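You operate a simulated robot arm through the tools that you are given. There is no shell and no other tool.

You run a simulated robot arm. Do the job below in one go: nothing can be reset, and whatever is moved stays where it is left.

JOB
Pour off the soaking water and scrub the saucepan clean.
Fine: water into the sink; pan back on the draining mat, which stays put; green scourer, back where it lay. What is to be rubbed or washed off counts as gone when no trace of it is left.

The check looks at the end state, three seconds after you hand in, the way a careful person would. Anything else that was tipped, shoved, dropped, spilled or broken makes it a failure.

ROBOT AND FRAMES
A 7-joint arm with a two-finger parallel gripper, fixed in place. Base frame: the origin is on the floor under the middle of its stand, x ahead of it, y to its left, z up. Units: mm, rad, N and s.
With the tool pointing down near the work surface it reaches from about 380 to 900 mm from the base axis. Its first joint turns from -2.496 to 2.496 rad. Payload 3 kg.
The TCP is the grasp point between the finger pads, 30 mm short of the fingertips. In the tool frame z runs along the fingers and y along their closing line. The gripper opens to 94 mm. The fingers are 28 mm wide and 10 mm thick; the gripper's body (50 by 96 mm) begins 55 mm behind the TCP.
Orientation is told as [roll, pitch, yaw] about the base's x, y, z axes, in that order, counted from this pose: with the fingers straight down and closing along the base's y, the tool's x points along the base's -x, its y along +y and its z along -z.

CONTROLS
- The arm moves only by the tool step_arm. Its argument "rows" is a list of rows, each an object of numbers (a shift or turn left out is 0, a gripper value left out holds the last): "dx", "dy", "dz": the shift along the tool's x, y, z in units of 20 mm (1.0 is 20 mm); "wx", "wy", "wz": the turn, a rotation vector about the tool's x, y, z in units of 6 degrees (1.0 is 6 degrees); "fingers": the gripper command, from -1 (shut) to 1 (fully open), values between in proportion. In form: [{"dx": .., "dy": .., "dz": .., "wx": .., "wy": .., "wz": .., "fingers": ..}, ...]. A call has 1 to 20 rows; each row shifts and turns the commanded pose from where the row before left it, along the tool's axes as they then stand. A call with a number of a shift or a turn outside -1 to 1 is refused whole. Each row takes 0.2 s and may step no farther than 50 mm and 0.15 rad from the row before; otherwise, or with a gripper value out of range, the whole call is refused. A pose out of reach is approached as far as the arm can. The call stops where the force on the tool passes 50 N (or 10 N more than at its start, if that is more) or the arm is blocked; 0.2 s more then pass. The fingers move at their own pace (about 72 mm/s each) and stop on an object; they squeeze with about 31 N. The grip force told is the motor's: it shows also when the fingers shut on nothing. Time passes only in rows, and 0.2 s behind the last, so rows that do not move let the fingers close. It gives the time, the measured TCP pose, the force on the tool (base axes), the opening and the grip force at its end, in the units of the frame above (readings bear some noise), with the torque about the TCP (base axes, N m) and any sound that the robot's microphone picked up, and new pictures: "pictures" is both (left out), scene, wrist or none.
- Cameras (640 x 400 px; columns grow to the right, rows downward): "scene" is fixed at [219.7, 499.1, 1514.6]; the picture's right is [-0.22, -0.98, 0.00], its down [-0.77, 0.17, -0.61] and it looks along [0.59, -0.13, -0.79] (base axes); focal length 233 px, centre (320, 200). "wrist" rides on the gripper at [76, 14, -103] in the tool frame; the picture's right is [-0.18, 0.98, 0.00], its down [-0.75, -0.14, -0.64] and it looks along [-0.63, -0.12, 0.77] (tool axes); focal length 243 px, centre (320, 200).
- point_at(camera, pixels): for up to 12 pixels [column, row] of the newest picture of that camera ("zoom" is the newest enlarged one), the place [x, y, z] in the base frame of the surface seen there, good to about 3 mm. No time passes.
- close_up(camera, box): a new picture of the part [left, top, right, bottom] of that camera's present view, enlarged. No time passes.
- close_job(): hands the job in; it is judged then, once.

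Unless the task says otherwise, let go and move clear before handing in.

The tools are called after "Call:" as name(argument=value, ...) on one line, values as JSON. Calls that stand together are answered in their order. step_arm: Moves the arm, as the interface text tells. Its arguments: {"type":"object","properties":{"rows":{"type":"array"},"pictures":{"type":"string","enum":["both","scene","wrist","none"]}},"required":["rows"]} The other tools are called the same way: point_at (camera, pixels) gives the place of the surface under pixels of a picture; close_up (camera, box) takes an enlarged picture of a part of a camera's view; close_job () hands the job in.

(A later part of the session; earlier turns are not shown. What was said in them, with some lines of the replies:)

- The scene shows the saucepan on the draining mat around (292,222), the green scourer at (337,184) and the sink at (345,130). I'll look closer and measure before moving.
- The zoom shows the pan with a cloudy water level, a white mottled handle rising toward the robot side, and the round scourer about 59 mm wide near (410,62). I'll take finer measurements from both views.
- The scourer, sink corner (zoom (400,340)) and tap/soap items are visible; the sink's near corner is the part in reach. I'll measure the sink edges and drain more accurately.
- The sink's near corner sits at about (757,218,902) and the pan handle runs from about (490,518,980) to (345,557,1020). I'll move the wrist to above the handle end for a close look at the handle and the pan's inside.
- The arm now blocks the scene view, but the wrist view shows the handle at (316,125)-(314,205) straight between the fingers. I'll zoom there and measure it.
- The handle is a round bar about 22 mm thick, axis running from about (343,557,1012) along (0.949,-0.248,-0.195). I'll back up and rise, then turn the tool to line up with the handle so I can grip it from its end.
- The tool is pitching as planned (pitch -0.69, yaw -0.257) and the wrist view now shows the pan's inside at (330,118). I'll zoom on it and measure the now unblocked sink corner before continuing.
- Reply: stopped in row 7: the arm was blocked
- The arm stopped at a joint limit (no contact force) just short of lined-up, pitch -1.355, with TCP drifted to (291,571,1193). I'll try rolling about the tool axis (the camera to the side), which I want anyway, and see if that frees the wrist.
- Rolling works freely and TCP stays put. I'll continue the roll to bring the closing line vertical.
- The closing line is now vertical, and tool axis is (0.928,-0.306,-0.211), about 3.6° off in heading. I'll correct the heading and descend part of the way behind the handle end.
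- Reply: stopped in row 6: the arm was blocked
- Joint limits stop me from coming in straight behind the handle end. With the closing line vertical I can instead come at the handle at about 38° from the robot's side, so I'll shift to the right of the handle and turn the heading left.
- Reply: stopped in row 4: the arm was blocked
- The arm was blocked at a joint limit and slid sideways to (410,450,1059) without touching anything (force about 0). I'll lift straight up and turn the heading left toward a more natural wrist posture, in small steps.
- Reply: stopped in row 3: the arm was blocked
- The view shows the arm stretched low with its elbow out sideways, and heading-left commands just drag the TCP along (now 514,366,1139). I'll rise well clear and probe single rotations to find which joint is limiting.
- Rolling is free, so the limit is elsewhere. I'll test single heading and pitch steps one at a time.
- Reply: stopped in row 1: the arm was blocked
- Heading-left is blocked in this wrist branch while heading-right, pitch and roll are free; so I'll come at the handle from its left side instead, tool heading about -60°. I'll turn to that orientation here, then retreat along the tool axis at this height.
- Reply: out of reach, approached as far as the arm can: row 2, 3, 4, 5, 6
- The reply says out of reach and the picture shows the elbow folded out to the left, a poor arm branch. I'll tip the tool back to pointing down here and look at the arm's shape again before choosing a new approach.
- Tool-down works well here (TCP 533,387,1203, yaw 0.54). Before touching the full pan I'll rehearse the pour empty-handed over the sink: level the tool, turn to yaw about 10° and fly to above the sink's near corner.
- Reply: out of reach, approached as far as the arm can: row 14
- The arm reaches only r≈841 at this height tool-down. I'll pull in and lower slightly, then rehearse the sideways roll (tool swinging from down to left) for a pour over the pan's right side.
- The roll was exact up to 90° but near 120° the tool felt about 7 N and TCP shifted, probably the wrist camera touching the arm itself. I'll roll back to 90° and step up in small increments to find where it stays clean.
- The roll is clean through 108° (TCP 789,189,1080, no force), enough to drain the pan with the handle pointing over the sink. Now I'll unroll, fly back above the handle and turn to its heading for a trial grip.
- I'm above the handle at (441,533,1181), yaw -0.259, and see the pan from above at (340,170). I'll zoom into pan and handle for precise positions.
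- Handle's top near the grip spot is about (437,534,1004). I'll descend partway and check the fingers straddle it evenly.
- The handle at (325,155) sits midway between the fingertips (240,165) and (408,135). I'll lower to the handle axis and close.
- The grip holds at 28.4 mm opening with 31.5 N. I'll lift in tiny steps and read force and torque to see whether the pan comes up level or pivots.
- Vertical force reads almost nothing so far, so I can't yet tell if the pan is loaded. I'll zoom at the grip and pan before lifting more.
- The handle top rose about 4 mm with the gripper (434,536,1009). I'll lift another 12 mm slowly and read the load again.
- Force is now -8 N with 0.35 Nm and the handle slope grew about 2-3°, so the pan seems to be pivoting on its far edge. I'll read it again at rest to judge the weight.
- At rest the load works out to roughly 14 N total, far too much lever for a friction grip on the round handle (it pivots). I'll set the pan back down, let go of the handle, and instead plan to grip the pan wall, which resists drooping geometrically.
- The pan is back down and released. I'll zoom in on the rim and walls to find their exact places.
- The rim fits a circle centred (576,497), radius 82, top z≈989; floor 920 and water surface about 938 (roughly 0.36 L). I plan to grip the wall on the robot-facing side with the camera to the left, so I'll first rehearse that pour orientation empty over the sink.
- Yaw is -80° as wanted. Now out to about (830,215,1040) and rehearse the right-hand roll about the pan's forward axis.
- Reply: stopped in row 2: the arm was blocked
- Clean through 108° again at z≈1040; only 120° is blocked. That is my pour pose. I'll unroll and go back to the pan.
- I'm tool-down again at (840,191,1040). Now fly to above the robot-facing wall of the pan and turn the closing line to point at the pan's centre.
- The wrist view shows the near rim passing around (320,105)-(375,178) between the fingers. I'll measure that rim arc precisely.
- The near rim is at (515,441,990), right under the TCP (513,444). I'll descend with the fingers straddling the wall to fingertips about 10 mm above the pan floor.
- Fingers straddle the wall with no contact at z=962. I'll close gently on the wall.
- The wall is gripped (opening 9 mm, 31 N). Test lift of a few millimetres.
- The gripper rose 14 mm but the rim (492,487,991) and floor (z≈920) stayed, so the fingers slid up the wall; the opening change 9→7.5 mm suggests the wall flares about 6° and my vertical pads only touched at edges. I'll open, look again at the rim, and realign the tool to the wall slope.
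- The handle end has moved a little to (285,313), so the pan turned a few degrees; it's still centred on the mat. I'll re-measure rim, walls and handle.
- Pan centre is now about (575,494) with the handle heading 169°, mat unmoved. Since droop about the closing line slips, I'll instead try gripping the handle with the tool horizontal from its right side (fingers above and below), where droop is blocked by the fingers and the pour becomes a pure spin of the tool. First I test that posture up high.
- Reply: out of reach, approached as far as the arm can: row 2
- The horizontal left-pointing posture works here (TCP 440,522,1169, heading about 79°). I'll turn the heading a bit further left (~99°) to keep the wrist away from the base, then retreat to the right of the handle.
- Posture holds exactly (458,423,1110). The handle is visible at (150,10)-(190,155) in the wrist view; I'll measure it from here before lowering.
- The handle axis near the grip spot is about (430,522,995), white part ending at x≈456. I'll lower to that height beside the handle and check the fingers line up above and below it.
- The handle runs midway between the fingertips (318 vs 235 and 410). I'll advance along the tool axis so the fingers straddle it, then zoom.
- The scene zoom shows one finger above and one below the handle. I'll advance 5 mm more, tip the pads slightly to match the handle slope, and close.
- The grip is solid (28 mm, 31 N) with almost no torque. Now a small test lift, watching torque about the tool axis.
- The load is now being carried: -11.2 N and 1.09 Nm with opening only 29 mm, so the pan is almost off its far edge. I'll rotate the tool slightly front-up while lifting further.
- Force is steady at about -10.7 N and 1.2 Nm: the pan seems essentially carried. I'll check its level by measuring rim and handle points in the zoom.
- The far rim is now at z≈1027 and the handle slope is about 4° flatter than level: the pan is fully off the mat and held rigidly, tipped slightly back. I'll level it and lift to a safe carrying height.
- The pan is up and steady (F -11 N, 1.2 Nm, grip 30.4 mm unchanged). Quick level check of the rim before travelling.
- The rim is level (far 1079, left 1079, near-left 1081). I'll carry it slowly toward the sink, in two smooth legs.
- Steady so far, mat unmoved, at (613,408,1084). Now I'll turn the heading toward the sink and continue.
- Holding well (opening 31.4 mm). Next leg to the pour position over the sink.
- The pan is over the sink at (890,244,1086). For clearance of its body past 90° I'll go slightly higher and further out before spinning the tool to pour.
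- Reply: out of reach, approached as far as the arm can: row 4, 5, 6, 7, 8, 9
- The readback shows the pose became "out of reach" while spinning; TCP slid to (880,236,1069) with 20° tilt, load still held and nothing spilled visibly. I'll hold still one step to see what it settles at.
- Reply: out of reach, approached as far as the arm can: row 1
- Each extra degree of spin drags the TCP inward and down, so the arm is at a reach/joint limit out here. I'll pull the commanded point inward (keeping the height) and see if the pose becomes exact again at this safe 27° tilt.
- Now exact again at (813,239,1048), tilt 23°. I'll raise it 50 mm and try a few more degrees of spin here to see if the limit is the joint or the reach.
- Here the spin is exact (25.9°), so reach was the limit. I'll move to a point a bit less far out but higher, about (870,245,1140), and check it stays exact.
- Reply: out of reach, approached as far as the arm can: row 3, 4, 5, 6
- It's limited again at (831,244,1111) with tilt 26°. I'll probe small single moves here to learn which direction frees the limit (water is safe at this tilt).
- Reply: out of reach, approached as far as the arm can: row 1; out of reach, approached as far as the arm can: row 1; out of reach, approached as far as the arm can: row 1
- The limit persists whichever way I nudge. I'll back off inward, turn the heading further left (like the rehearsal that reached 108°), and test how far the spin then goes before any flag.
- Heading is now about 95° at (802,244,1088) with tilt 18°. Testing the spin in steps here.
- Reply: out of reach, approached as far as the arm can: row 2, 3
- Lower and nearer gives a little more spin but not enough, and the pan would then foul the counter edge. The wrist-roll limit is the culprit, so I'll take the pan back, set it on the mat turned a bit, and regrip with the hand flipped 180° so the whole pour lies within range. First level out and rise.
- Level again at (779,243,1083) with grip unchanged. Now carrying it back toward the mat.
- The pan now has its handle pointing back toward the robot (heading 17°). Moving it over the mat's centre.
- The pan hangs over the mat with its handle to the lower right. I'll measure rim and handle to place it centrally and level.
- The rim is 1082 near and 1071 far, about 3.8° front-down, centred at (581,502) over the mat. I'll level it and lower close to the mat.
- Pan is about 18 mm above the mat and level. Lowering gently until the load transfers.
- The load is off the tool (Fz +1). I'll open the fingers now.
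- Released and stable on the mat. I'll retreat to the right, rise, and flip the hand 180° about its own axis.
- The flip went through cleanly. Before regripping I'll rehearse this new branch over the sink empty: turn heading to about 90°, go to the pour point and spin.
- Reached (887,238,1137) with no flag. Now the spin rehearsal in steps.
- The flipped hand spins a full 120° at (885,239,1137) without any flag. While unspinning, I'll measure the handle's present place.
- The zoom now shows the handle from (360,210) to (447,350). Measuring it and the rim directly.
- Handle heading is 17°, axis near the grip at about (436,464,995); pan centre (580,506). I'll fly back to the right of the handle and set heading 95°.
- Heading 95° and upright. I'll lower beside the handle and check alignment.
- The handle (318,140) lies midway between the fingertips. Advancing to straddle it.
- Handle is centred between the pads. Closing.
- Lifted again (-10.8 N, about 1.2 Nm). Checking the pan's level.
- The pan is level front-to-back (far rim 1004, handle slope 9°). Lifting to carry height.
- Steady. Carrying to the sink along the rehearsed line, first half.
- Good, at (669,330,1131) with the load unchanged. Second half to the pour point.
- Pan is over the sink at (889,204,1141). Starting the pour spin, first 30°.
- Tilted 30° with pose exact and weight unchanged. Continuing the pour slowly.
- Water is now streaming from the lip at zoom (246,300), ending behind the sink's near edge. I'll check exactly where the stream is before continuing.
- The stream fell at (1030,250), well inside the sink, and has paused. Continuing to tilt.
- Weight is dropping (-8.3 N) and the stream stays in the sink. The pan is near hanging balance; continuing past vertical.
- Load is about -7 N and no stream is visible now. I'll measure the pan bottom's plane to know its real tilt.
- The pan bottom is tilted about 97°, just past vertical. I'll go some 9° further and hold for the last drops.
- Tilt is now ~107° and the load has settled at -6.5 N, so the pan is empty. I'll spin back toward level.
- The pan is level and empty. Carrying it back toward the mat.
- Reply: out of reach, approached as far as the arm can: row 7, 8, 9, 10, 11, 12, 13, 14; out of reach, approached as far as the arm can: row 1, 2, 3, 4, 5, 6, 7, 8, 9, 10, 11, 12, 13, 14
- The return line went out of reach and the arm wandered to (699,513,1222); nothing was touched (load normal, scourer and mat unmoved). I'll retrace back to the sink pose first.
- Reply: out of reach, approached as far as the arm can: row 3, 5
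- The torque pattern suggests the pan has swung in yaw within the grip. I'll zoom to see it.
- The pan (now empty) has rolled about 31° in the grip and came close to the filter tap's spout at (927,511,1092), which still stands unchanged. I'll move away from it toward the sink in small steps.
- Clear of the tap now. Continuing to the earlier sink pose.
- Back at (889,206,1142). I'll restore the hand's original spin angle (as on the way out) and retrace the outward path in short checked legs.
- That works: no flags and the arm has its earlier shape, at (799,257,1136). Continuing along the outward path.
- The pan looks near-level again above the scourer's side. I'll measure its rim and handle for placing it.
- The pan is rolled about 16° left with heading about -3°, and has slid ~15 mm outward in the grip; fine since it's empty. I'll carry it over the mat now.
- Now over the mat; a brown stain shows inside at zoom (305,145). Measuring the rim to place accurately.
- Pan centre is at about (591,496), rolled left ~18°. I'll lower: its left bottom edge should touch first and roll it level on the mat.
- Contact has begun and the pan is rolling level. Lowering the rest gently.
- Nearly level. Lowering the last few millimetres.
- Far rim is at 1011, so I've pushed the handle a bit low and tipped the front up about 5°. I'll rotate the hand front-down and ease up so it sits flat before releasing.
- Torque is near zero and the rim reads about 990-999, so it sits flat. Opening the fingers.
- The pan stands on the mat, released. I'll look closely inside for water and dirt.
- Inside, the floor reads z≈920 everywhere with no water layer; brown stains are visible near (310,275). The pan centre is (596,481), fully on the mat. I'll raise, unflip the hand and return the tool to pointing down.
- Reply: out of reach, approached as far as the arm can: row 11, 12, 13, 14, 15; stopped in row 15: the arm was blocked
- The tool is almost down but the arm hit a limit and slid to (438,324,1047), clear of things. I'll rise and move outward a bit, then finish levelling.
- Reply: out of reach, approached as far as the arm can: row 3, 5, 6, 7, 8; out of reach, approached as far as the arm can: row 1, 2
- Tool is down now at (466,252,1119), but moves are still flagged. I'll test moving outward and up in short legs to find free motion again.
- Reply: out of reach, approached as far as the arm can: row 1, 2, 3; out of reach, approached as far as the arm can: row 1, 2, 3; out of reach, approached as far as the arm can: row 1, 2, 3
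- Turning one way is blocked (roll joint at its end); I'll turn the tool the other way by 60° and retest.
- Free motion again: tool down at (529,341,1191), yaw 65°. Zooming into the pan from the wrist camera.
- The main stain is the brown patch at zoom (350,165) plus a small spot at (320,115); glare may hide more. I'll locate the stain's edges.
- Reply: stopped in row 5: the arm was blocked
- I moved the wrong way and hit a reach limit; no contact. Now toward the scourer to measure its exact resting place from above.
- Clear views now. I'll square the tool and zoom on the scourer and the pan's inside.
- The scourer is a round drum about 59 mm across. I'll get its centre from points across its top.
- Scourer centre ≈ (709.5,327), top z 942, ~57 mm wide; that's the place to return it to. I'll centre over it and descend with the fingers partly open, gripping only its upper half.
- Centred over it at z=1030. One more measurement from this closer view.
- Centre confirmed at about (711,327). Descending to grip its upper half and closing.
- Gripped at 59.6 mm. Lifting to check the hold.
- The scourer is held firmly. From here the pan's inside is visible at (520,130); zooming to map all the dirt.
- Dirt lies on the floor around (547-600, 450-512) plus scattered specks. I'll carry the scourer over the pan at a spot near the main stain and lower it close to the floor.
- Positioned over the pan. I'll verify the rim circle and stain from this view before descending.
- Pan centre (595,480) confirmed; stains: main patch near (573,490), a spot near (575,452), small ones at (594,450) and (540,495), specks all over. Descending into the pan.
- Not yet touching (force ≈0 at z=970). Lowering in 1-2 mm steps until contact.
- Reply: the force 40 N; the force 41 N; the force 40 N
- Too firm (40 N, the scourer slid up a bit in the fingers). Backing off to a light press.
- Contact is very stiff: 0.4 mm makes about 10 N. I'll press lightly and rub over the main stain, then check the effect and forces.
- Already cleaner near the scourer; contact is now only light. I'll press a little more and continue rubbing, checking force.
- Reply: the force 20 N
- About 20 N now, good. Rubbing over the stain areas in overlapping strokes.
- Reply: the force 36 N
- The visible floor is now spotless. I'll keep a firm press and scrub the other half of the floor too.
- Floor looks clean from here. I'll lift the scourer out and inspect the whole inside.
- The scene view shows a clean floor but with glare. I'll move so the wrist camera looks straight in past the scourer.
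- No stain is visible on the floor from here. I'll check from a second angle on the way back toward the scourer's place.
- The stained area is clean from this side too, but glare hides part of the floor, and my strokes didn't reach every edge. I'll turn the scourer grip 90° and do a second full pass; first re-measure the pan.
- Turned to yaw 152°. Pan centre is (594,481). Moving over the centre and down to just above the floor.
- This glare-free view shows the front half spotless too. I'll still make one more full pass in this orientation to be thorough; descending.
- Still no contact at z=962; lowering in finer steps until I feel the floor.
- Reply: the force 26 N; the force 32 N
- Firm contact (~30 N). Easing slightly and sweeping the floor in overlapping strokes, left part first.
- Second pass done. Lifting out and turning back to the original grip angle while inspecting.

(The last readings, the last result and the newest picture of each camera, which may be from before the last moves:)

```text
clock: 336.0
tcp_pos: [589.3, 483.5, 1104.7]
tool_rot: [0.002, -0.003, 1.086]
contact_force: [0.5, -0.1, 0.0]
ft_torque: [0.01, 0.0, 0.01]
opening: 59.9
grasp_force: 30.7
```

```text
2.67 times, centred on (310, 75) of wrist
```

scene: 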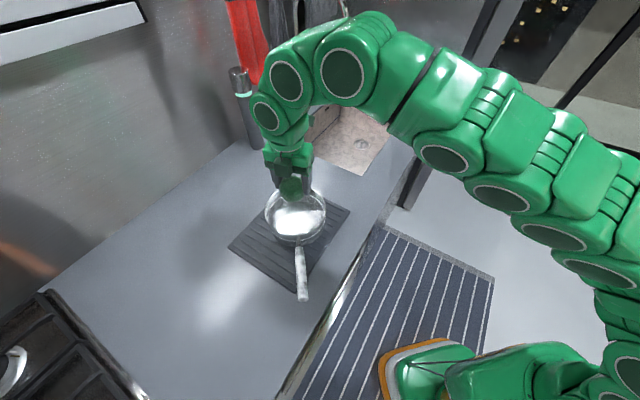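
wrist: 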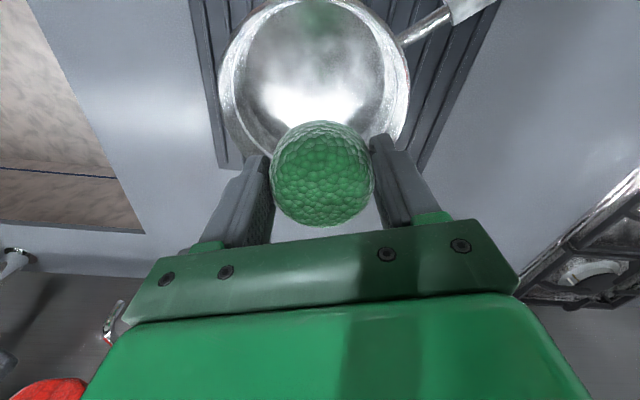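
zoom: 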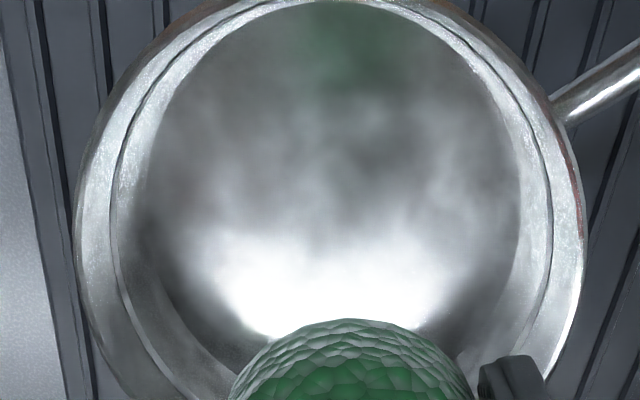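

Inside is clean. Taking the scourer back to its place at (711,327).

Call:
step_arm(rows=[{"dx": 0.41, "dy": -0.905}, {"dx": 0.41, "dy": -0.905}, {"dx": 0.41, "dy": -0.905}, {"dx": 0.41, "dy": -0.905}, {"dx": 0.41, "dy": -0.905}, {"dx": 0.41, "dy": -0.905}, {"dx": 0.41, "dy": -0.905}, {"dx": 0.41, "dy": -0.905}, {"dx": 0.41, "dy": -0.905}, {"dx": 0.41, "dy": -0.905}], pictures="none")

Call:
step_arm(rows=[{"dz": 1}, {"dz": 1}, {"dz": 1}, {"dz": 1}, {"dz": 1}, {"dz": 1}, {"dz": 1}], pictures="both")

```text
clock: 338.2
tcp_pos: [712.8, 327.1, 1104.7]
tool_rot: [0.0, -0.003, 1.09]
contact_force: [-0.3, 0.5, -0.1]
ft_torque: [-0.02, 0.03, -0.01]
opening: 59.9
grasp_force: 30.6
```

```text
clock: 339.8
tcp_pos: [712.8, 326.5, 965.0]
tool_rot: [0.0, -0.004, 1.088]
contact_force: [-0.2, -0.1, -0.4]
ft_torque: [-0.02, -0.01, 0.02]
opening: 59.9
grasp_force: 30.8
```

scene: 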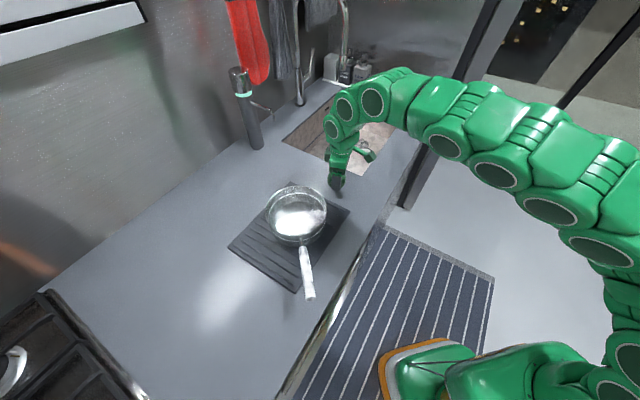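
wrist: 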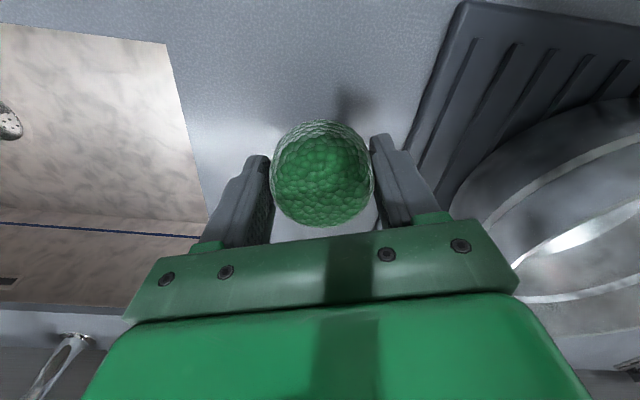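

Over the spot at (713,326.5). Lowering the last 24 mm gently until it touches down.

Call:
step_arm(rows=[{"dz": 0.5}, {"dz": 0.4}], pictures="none")

Call:
step_arm(rows=[{"dz": 0.12}], pictures="none")

Call:
step_arm(rows=[{"dz": 0.06}], pictures="none")

Call:
step_arm(rows=[{"dz": 0.05}], pictures="none")

```text
clock: 340.4
tcp_pos: [710.3, 326.3, 948.8]
tool_rot: [0.004, -0.002, 1.088]
contact_force: [0.1, -0.1, -0.5]
ft_torque: [0.01, -0.02, 0.01]
opening: 60.0
grasp_force: 30.9
```

```text
clock: 340.8
tcp_pos: [712.3, 327.2, 944.7]
tool_rot: [0.003, -0.002, 1.087]
contact_force: [0.4, 0.1, -1.2]
ft_torque: [-0.04, 0.0, 0.03]
opening: 59.9
grasp_force: 31.2
```

```text
clock: 341.2
tcp_pos: [712.7, 327.1, 945.0]
tool_rot: [0.002, 0.0, 1.088]
contact_force: [-0.3, -0.1, -0.8]
ft_torque: [0.0, 0.03, -0.02]
opening: 59.8
grasp_force: 31.7
```

```text
clock: 341.6
tcp_pos: [711.3, 326.3, 943.6]
tool_rot: [0.002, -0.001, 1.088]
contact_force: [0.4, 0.4, 0.4]
ft_torque: [0.04, -0.04, -0.01]
opening: 59.8
grasp_force: 31.3
```

Call:
step_arm(rows=[{"dz": 0.05}], pictures="none")

Call:
step_arm(rows=[{"dz": 0.05}], pictures="none")

Call:
step_arm(rows=[{"dz": 0.04}], pictures="none")

```text
clock: 342.0
tcp_pos: [712.3, 326.3, 941.8]
tool_rot: [0.001, -0.001, 1.085]
contact_force: [0.2, 0.2, -0.8]
ft_torque: [-0.02, 0.02, -0.01]
opening: 59.8
grasp_force: 30.7
```

```text
clock: 342.4
tcp_pos: [713.0, 326.9, 942.1]
tool_rot: [0.001, -0.002, 1.086]
contact_force: [0.3, 0.6, -0.2]
ft_torque: [0.03, 0.01, 0.0]
opening: 60.0
grasp_force: 31.1
```

```text
clock: 342.8
tcp_pos: [713.2, 326.1, 941.2]
tool_rot: [0.001, -0.001, 1.087]
contact_force: [1.5, 1.5, 4.5]
ft_torque: [-0.04, -0.13, 0.03]
opening: 60.1
grasp_force: 31.5
```

It has touched down (Fz +4.5 at z=941). Opening the fingers slowly and rising clear.

Call:
step_arm(rows=[{"fingers": 0.32}, {"fingers": 0.4}, {"fingers": 0.55}, {"fingers": 0.75}, {}], pictures="none")

Call:
step_arm(rows=[{"dz": -0.5}, {"dz": -1}, {"dz": -1}, {"dz": -1}, {"dz": -1}, {"dz": -1}, {"dz": -1}, {"dz": -1}, {"dz": -1}], pictures="both")

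Call:
close_up(camera="wrist", box=[220, 50, 420, 210])

```text
clock: 344.0
tcp_pos: [712.4, 326.5, 940.2]
tool_rot: [0.001, -0.002, 1.088]
contact_force: [0.0, -1.0, 0.5]
ft_torque: [-0.04, 0.01, -0.01]
opening: 82.3
grasp_force: 0.0
```

```text
clock: 346.0
tcp_pos: [712.2, 327.1, 1107.8]
tool_rot: [0.003, -0.003, 1.087]
contact_force: [-0.6, 0.0, 0.8]
ft_torque: [-0.01, 0.0, 0.0]
opening: 82.3
grasp_force: 0.1
```

scene: 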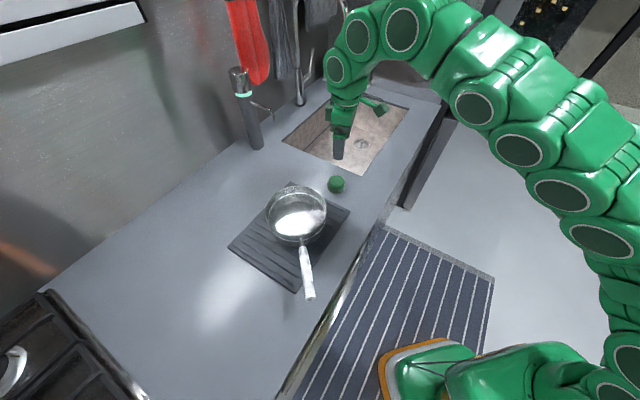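
wrist: 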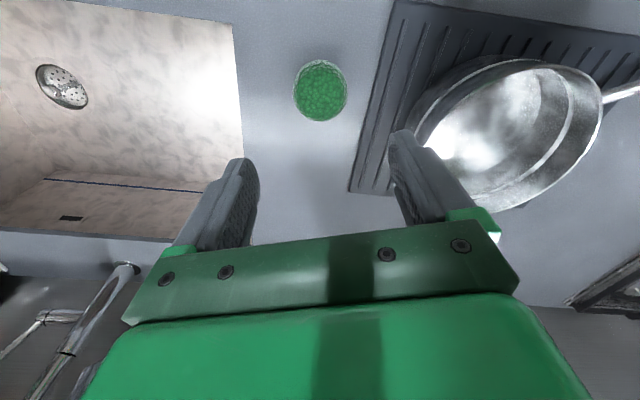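

```text
2.50 times, centred on (320, 130) of wrist
```

zoom: 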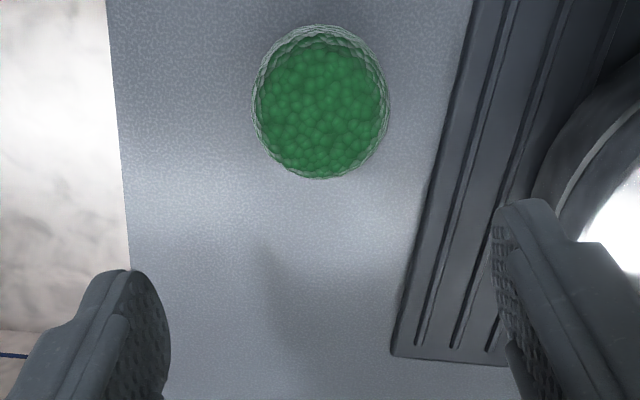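

Scourer released and upright. Verifying its position, the mat corners and the pan against their starting places.

Call:
point_at(camera="zoom", pixels=[[322, 105], [262, 105], [384, 105], [322, 50], [322, 170], [275, 65], [370, 65], [275, 150], [370, 150]])

Call:
point_at(camera="scene", pixels=[[290, 182], [350, 210], [294, 292], [229, 246], [337, 184], [337, 178], [292, 184], [348, 209], [296, 291], [231, 246], [305, 270], [309, 298]])

Call:
close_up(camera="scene", box=[220, 160, 380, 320])

Call:
close_up(camera="wrist", box=[390, 40, 630, 220])

```text
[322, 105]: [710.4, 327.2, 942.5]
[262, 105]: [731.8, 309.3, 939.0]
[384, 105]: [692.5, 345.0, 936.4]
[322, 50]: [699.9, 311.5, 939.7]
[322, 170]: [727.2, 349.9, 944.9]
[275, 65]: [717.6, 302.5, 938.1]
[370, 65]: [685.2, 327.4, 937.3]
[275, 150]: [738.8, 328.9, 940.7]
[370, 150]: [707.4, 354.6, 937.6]
```

```text
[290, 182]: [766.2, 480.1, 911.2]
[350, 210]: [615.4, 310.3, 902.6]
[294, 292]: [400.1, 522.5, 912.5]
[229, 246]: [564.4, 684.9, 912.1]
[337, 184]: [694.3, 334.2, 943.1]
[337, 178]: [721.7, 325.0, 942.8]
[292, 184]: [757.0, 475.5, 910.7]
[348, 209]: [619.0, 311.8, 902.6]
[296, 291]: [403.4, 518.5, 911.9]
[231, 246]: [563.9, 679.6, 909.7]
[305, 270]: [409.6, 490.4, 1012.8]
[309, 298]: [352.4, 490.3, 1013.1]
```

```text
2.50 times, centred on (300, 240) of scene
```

zoom: 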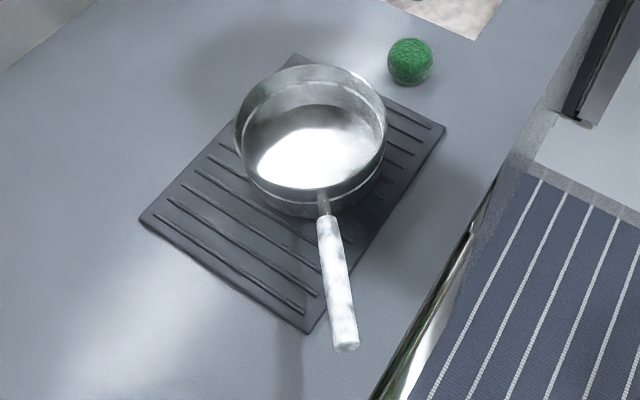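

```text
2.22 times, centred on (510, 130) of wrist
```

zoom: 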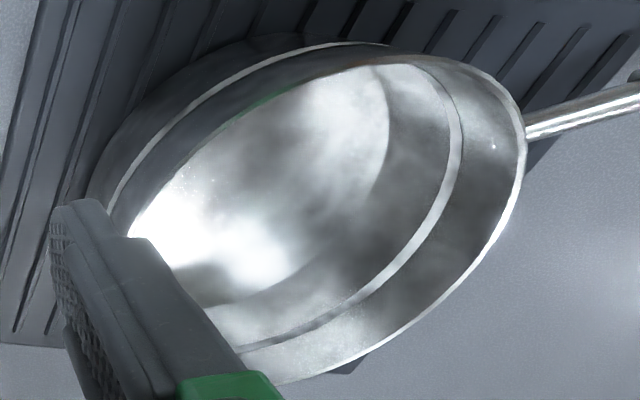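

Scourer (711,327) and mat corners match their starting positions. Last, I'll inspect the pan's inside unobstructed from above at two angles.

Call:
step_arm(rows=[{"dx": -0.4, "dy": 0.9, "fingers": 1}, {"dx": -0.4, "dy": 0.9}, {"dx": -0.3, "dy": 0.9}, {"dx": -0.2, "dy": 0.9}, {"dx": -0.2, "dy": 0.9}, {"dx": -0.2, "dy": 0.9}, {"dx": -0.2, "dy": 0.9}, {"dx": -0.2, "dy": 0.9}, {"dx": -0.2, "dy": 0.9}, {"dx": -0.2, "dy": 0.9}], pictures="wrist")

Call:
close_up(camera="wrist", box=[190, 20, 450, 220])

```text
clock: 348.2
tcp_pos: [575.7, 455.9, 1108.5]
tool_rot: [0.002, -0.001, 1.087]
contact_force: [-0.1, 0.8, -0.4]
ft_torque: [-0.02, -0.03, 0.03]
opening: 94.0
grasp_force: 0.0
```

wrist: 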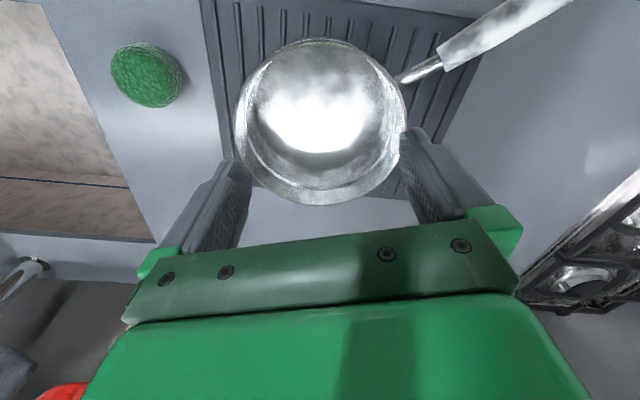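

```text
2.00 times, centred on (320, 120) of wrist
```

zoom: 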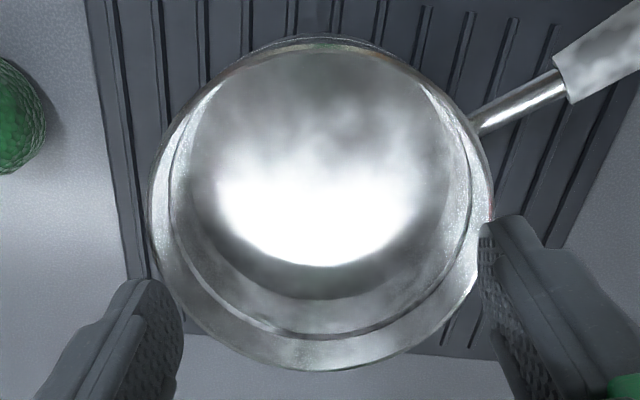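

Clean except for the lamp glare at (320,110). I'll turn the camera 90° to see that glared area from another side.

Call:
step_arm(rows=[{"wz": -1}, {"wz": -1}, {"wz": -1}, {"wz": -1}, {"wz": -1}, {"wz": -1}, {"wz": -1}, {"wz": -1}, {"wz": -1}, {"wz": -1}, {"wz": -1}, {"wz": -1}, {"wz": -1}, {"wz": -1}, {"wz": -1}], pictures="wrist")

Call:
step_arm(rows=[{"dx": 0.8, "dy": -0.6}, {"dx": 0.8, "dy": -0.6}, {"dx": 0.8, "dy": -0.5}], pictures="wrist")

Call:
close_up(camera="wrist", box=[190, 20, 450, 220])

```text
clock: 351.4
tcp_pos: [576.6, 454.6, 1110.1]
tool_rot: [-0.003, -0.001, 2.659]
contact_force: [-0.2, 0.0, 1.0]
ft_torque: [-0.03, 0.01, -0.04]
opening: 94.2
grasp_force: 0.0
```

wrist: 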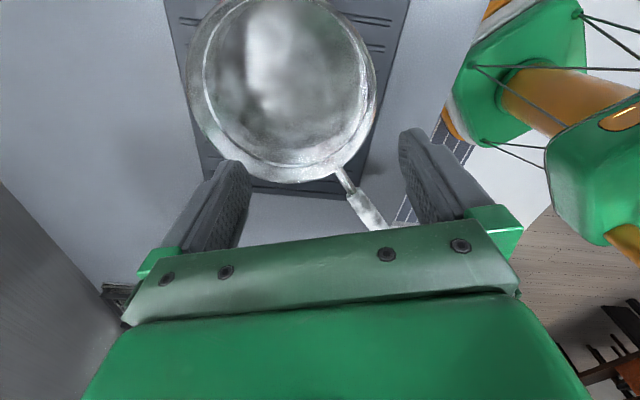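

```text
clock: 352.2
tcp_pos: [636.4, 464.0, 1110.1]
tool_rot: [-0.002, -0.001, 2.659]
contact_force: [-1.1, 0.2, -0.2]
ft_torque: [0.0, -0.01, -0.03]
opening: 93.8
grasp_force: 0.0
```

wrist: 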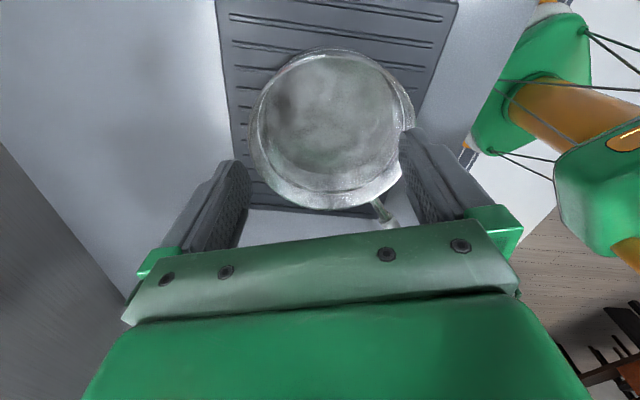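

```text
2.00 times, centred on (320, 120) of wrist
```

zoom: 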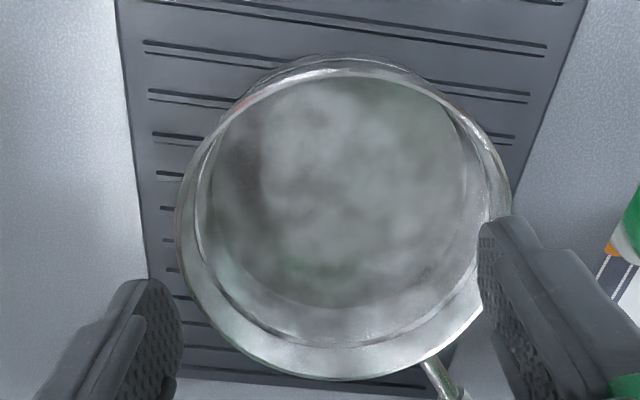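

A full glare-free view shows the whole floor and walls spotless. I'll move the arm clear and take a final look at the scene.

Call:
step_arm(rows=[{"dz": -1}, {"dz": -1}, {"dz": -1}, {"dz": -1}, {"dz": -0.8, "dy": 0.6}, {"dy": 1}, {"dy": 1}, {"dy": 1}, {"dy": 1}, {"dy": 1}, {"dy": 1}, {"dy": 1}, {"dy": 1}, {"dy": 1}], pictures="both")

Call:
close_up(camera="scene", box=[210, 40, 430, 200])

Call:
close_up(camera="scene", box=[220, 160, 380, 320])

```text
clock: 355.2
tcp_pos: [534.8, 284.4, 1196.8]
tool_rot: [-0.002, -0.002, 2.657]
contact_force: [0.3, -0.4, -0.5]
ft_torque: [0.0, -0.01, 0.01]
opening: 94.1
grasp_force: 0.0
out of reach, approached as far as the arm can: row 3, 4
```

scene: 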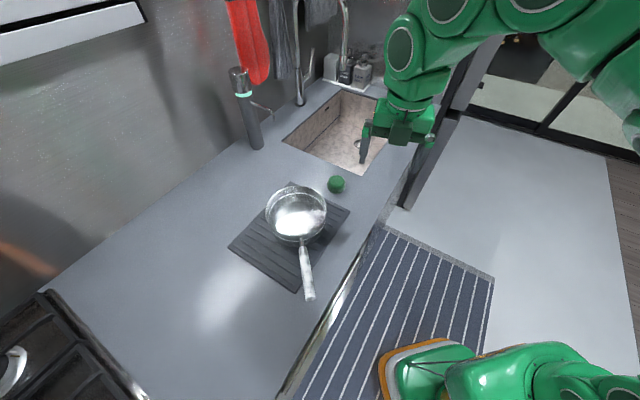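
wrist: 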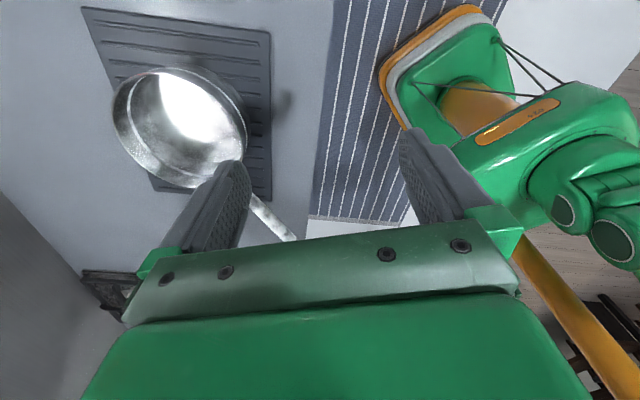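

```text
2.50 times, centred on (320, 120) of scene
```

zoom: 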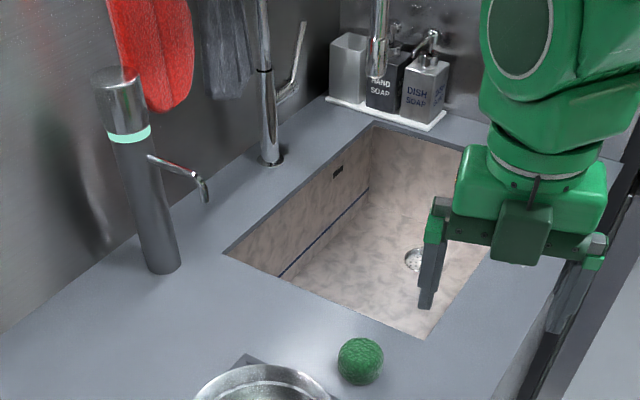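

```text
2.50 times, centred on (300, 240) of scene
```

zoom: 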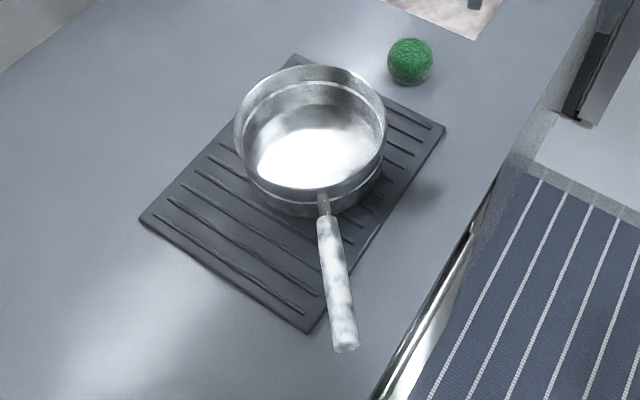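

The counter is dry, the filter tap and soaps stand as before, the scourer is back in its place, and the clean empty pan sits on the unmoved mat. The arm is clear, so I'm handing in.

Call:
close_job()

```text
The job is handed in.
```

The soaking water is poured off into the sink, and the saucepan is scrubbed clean and back on the draining mat. I've handed the job in, but no verdict has come back yet.

- **Pan:** It is empty. The final wrist-camera view, free of glare, shows no stain or speck on the floor or walls. It sits fully on the mat with its handle turned about 13° from where it started.
- **Mat:** Its four corners measure within about 2 mm of their starting positions.
- **Scourer:** It is back at its original spot, also within about 2 mm.
- **Surroundings:** The counter looks dry, and the taps and soap bottles stand as they did. On the way back from the sink the arm drifted off course and carried the empty pan very close to the small filter tap's spout. It may have brushed it, because the pan turned in the grip around then, but the tap is upright and has not moved.
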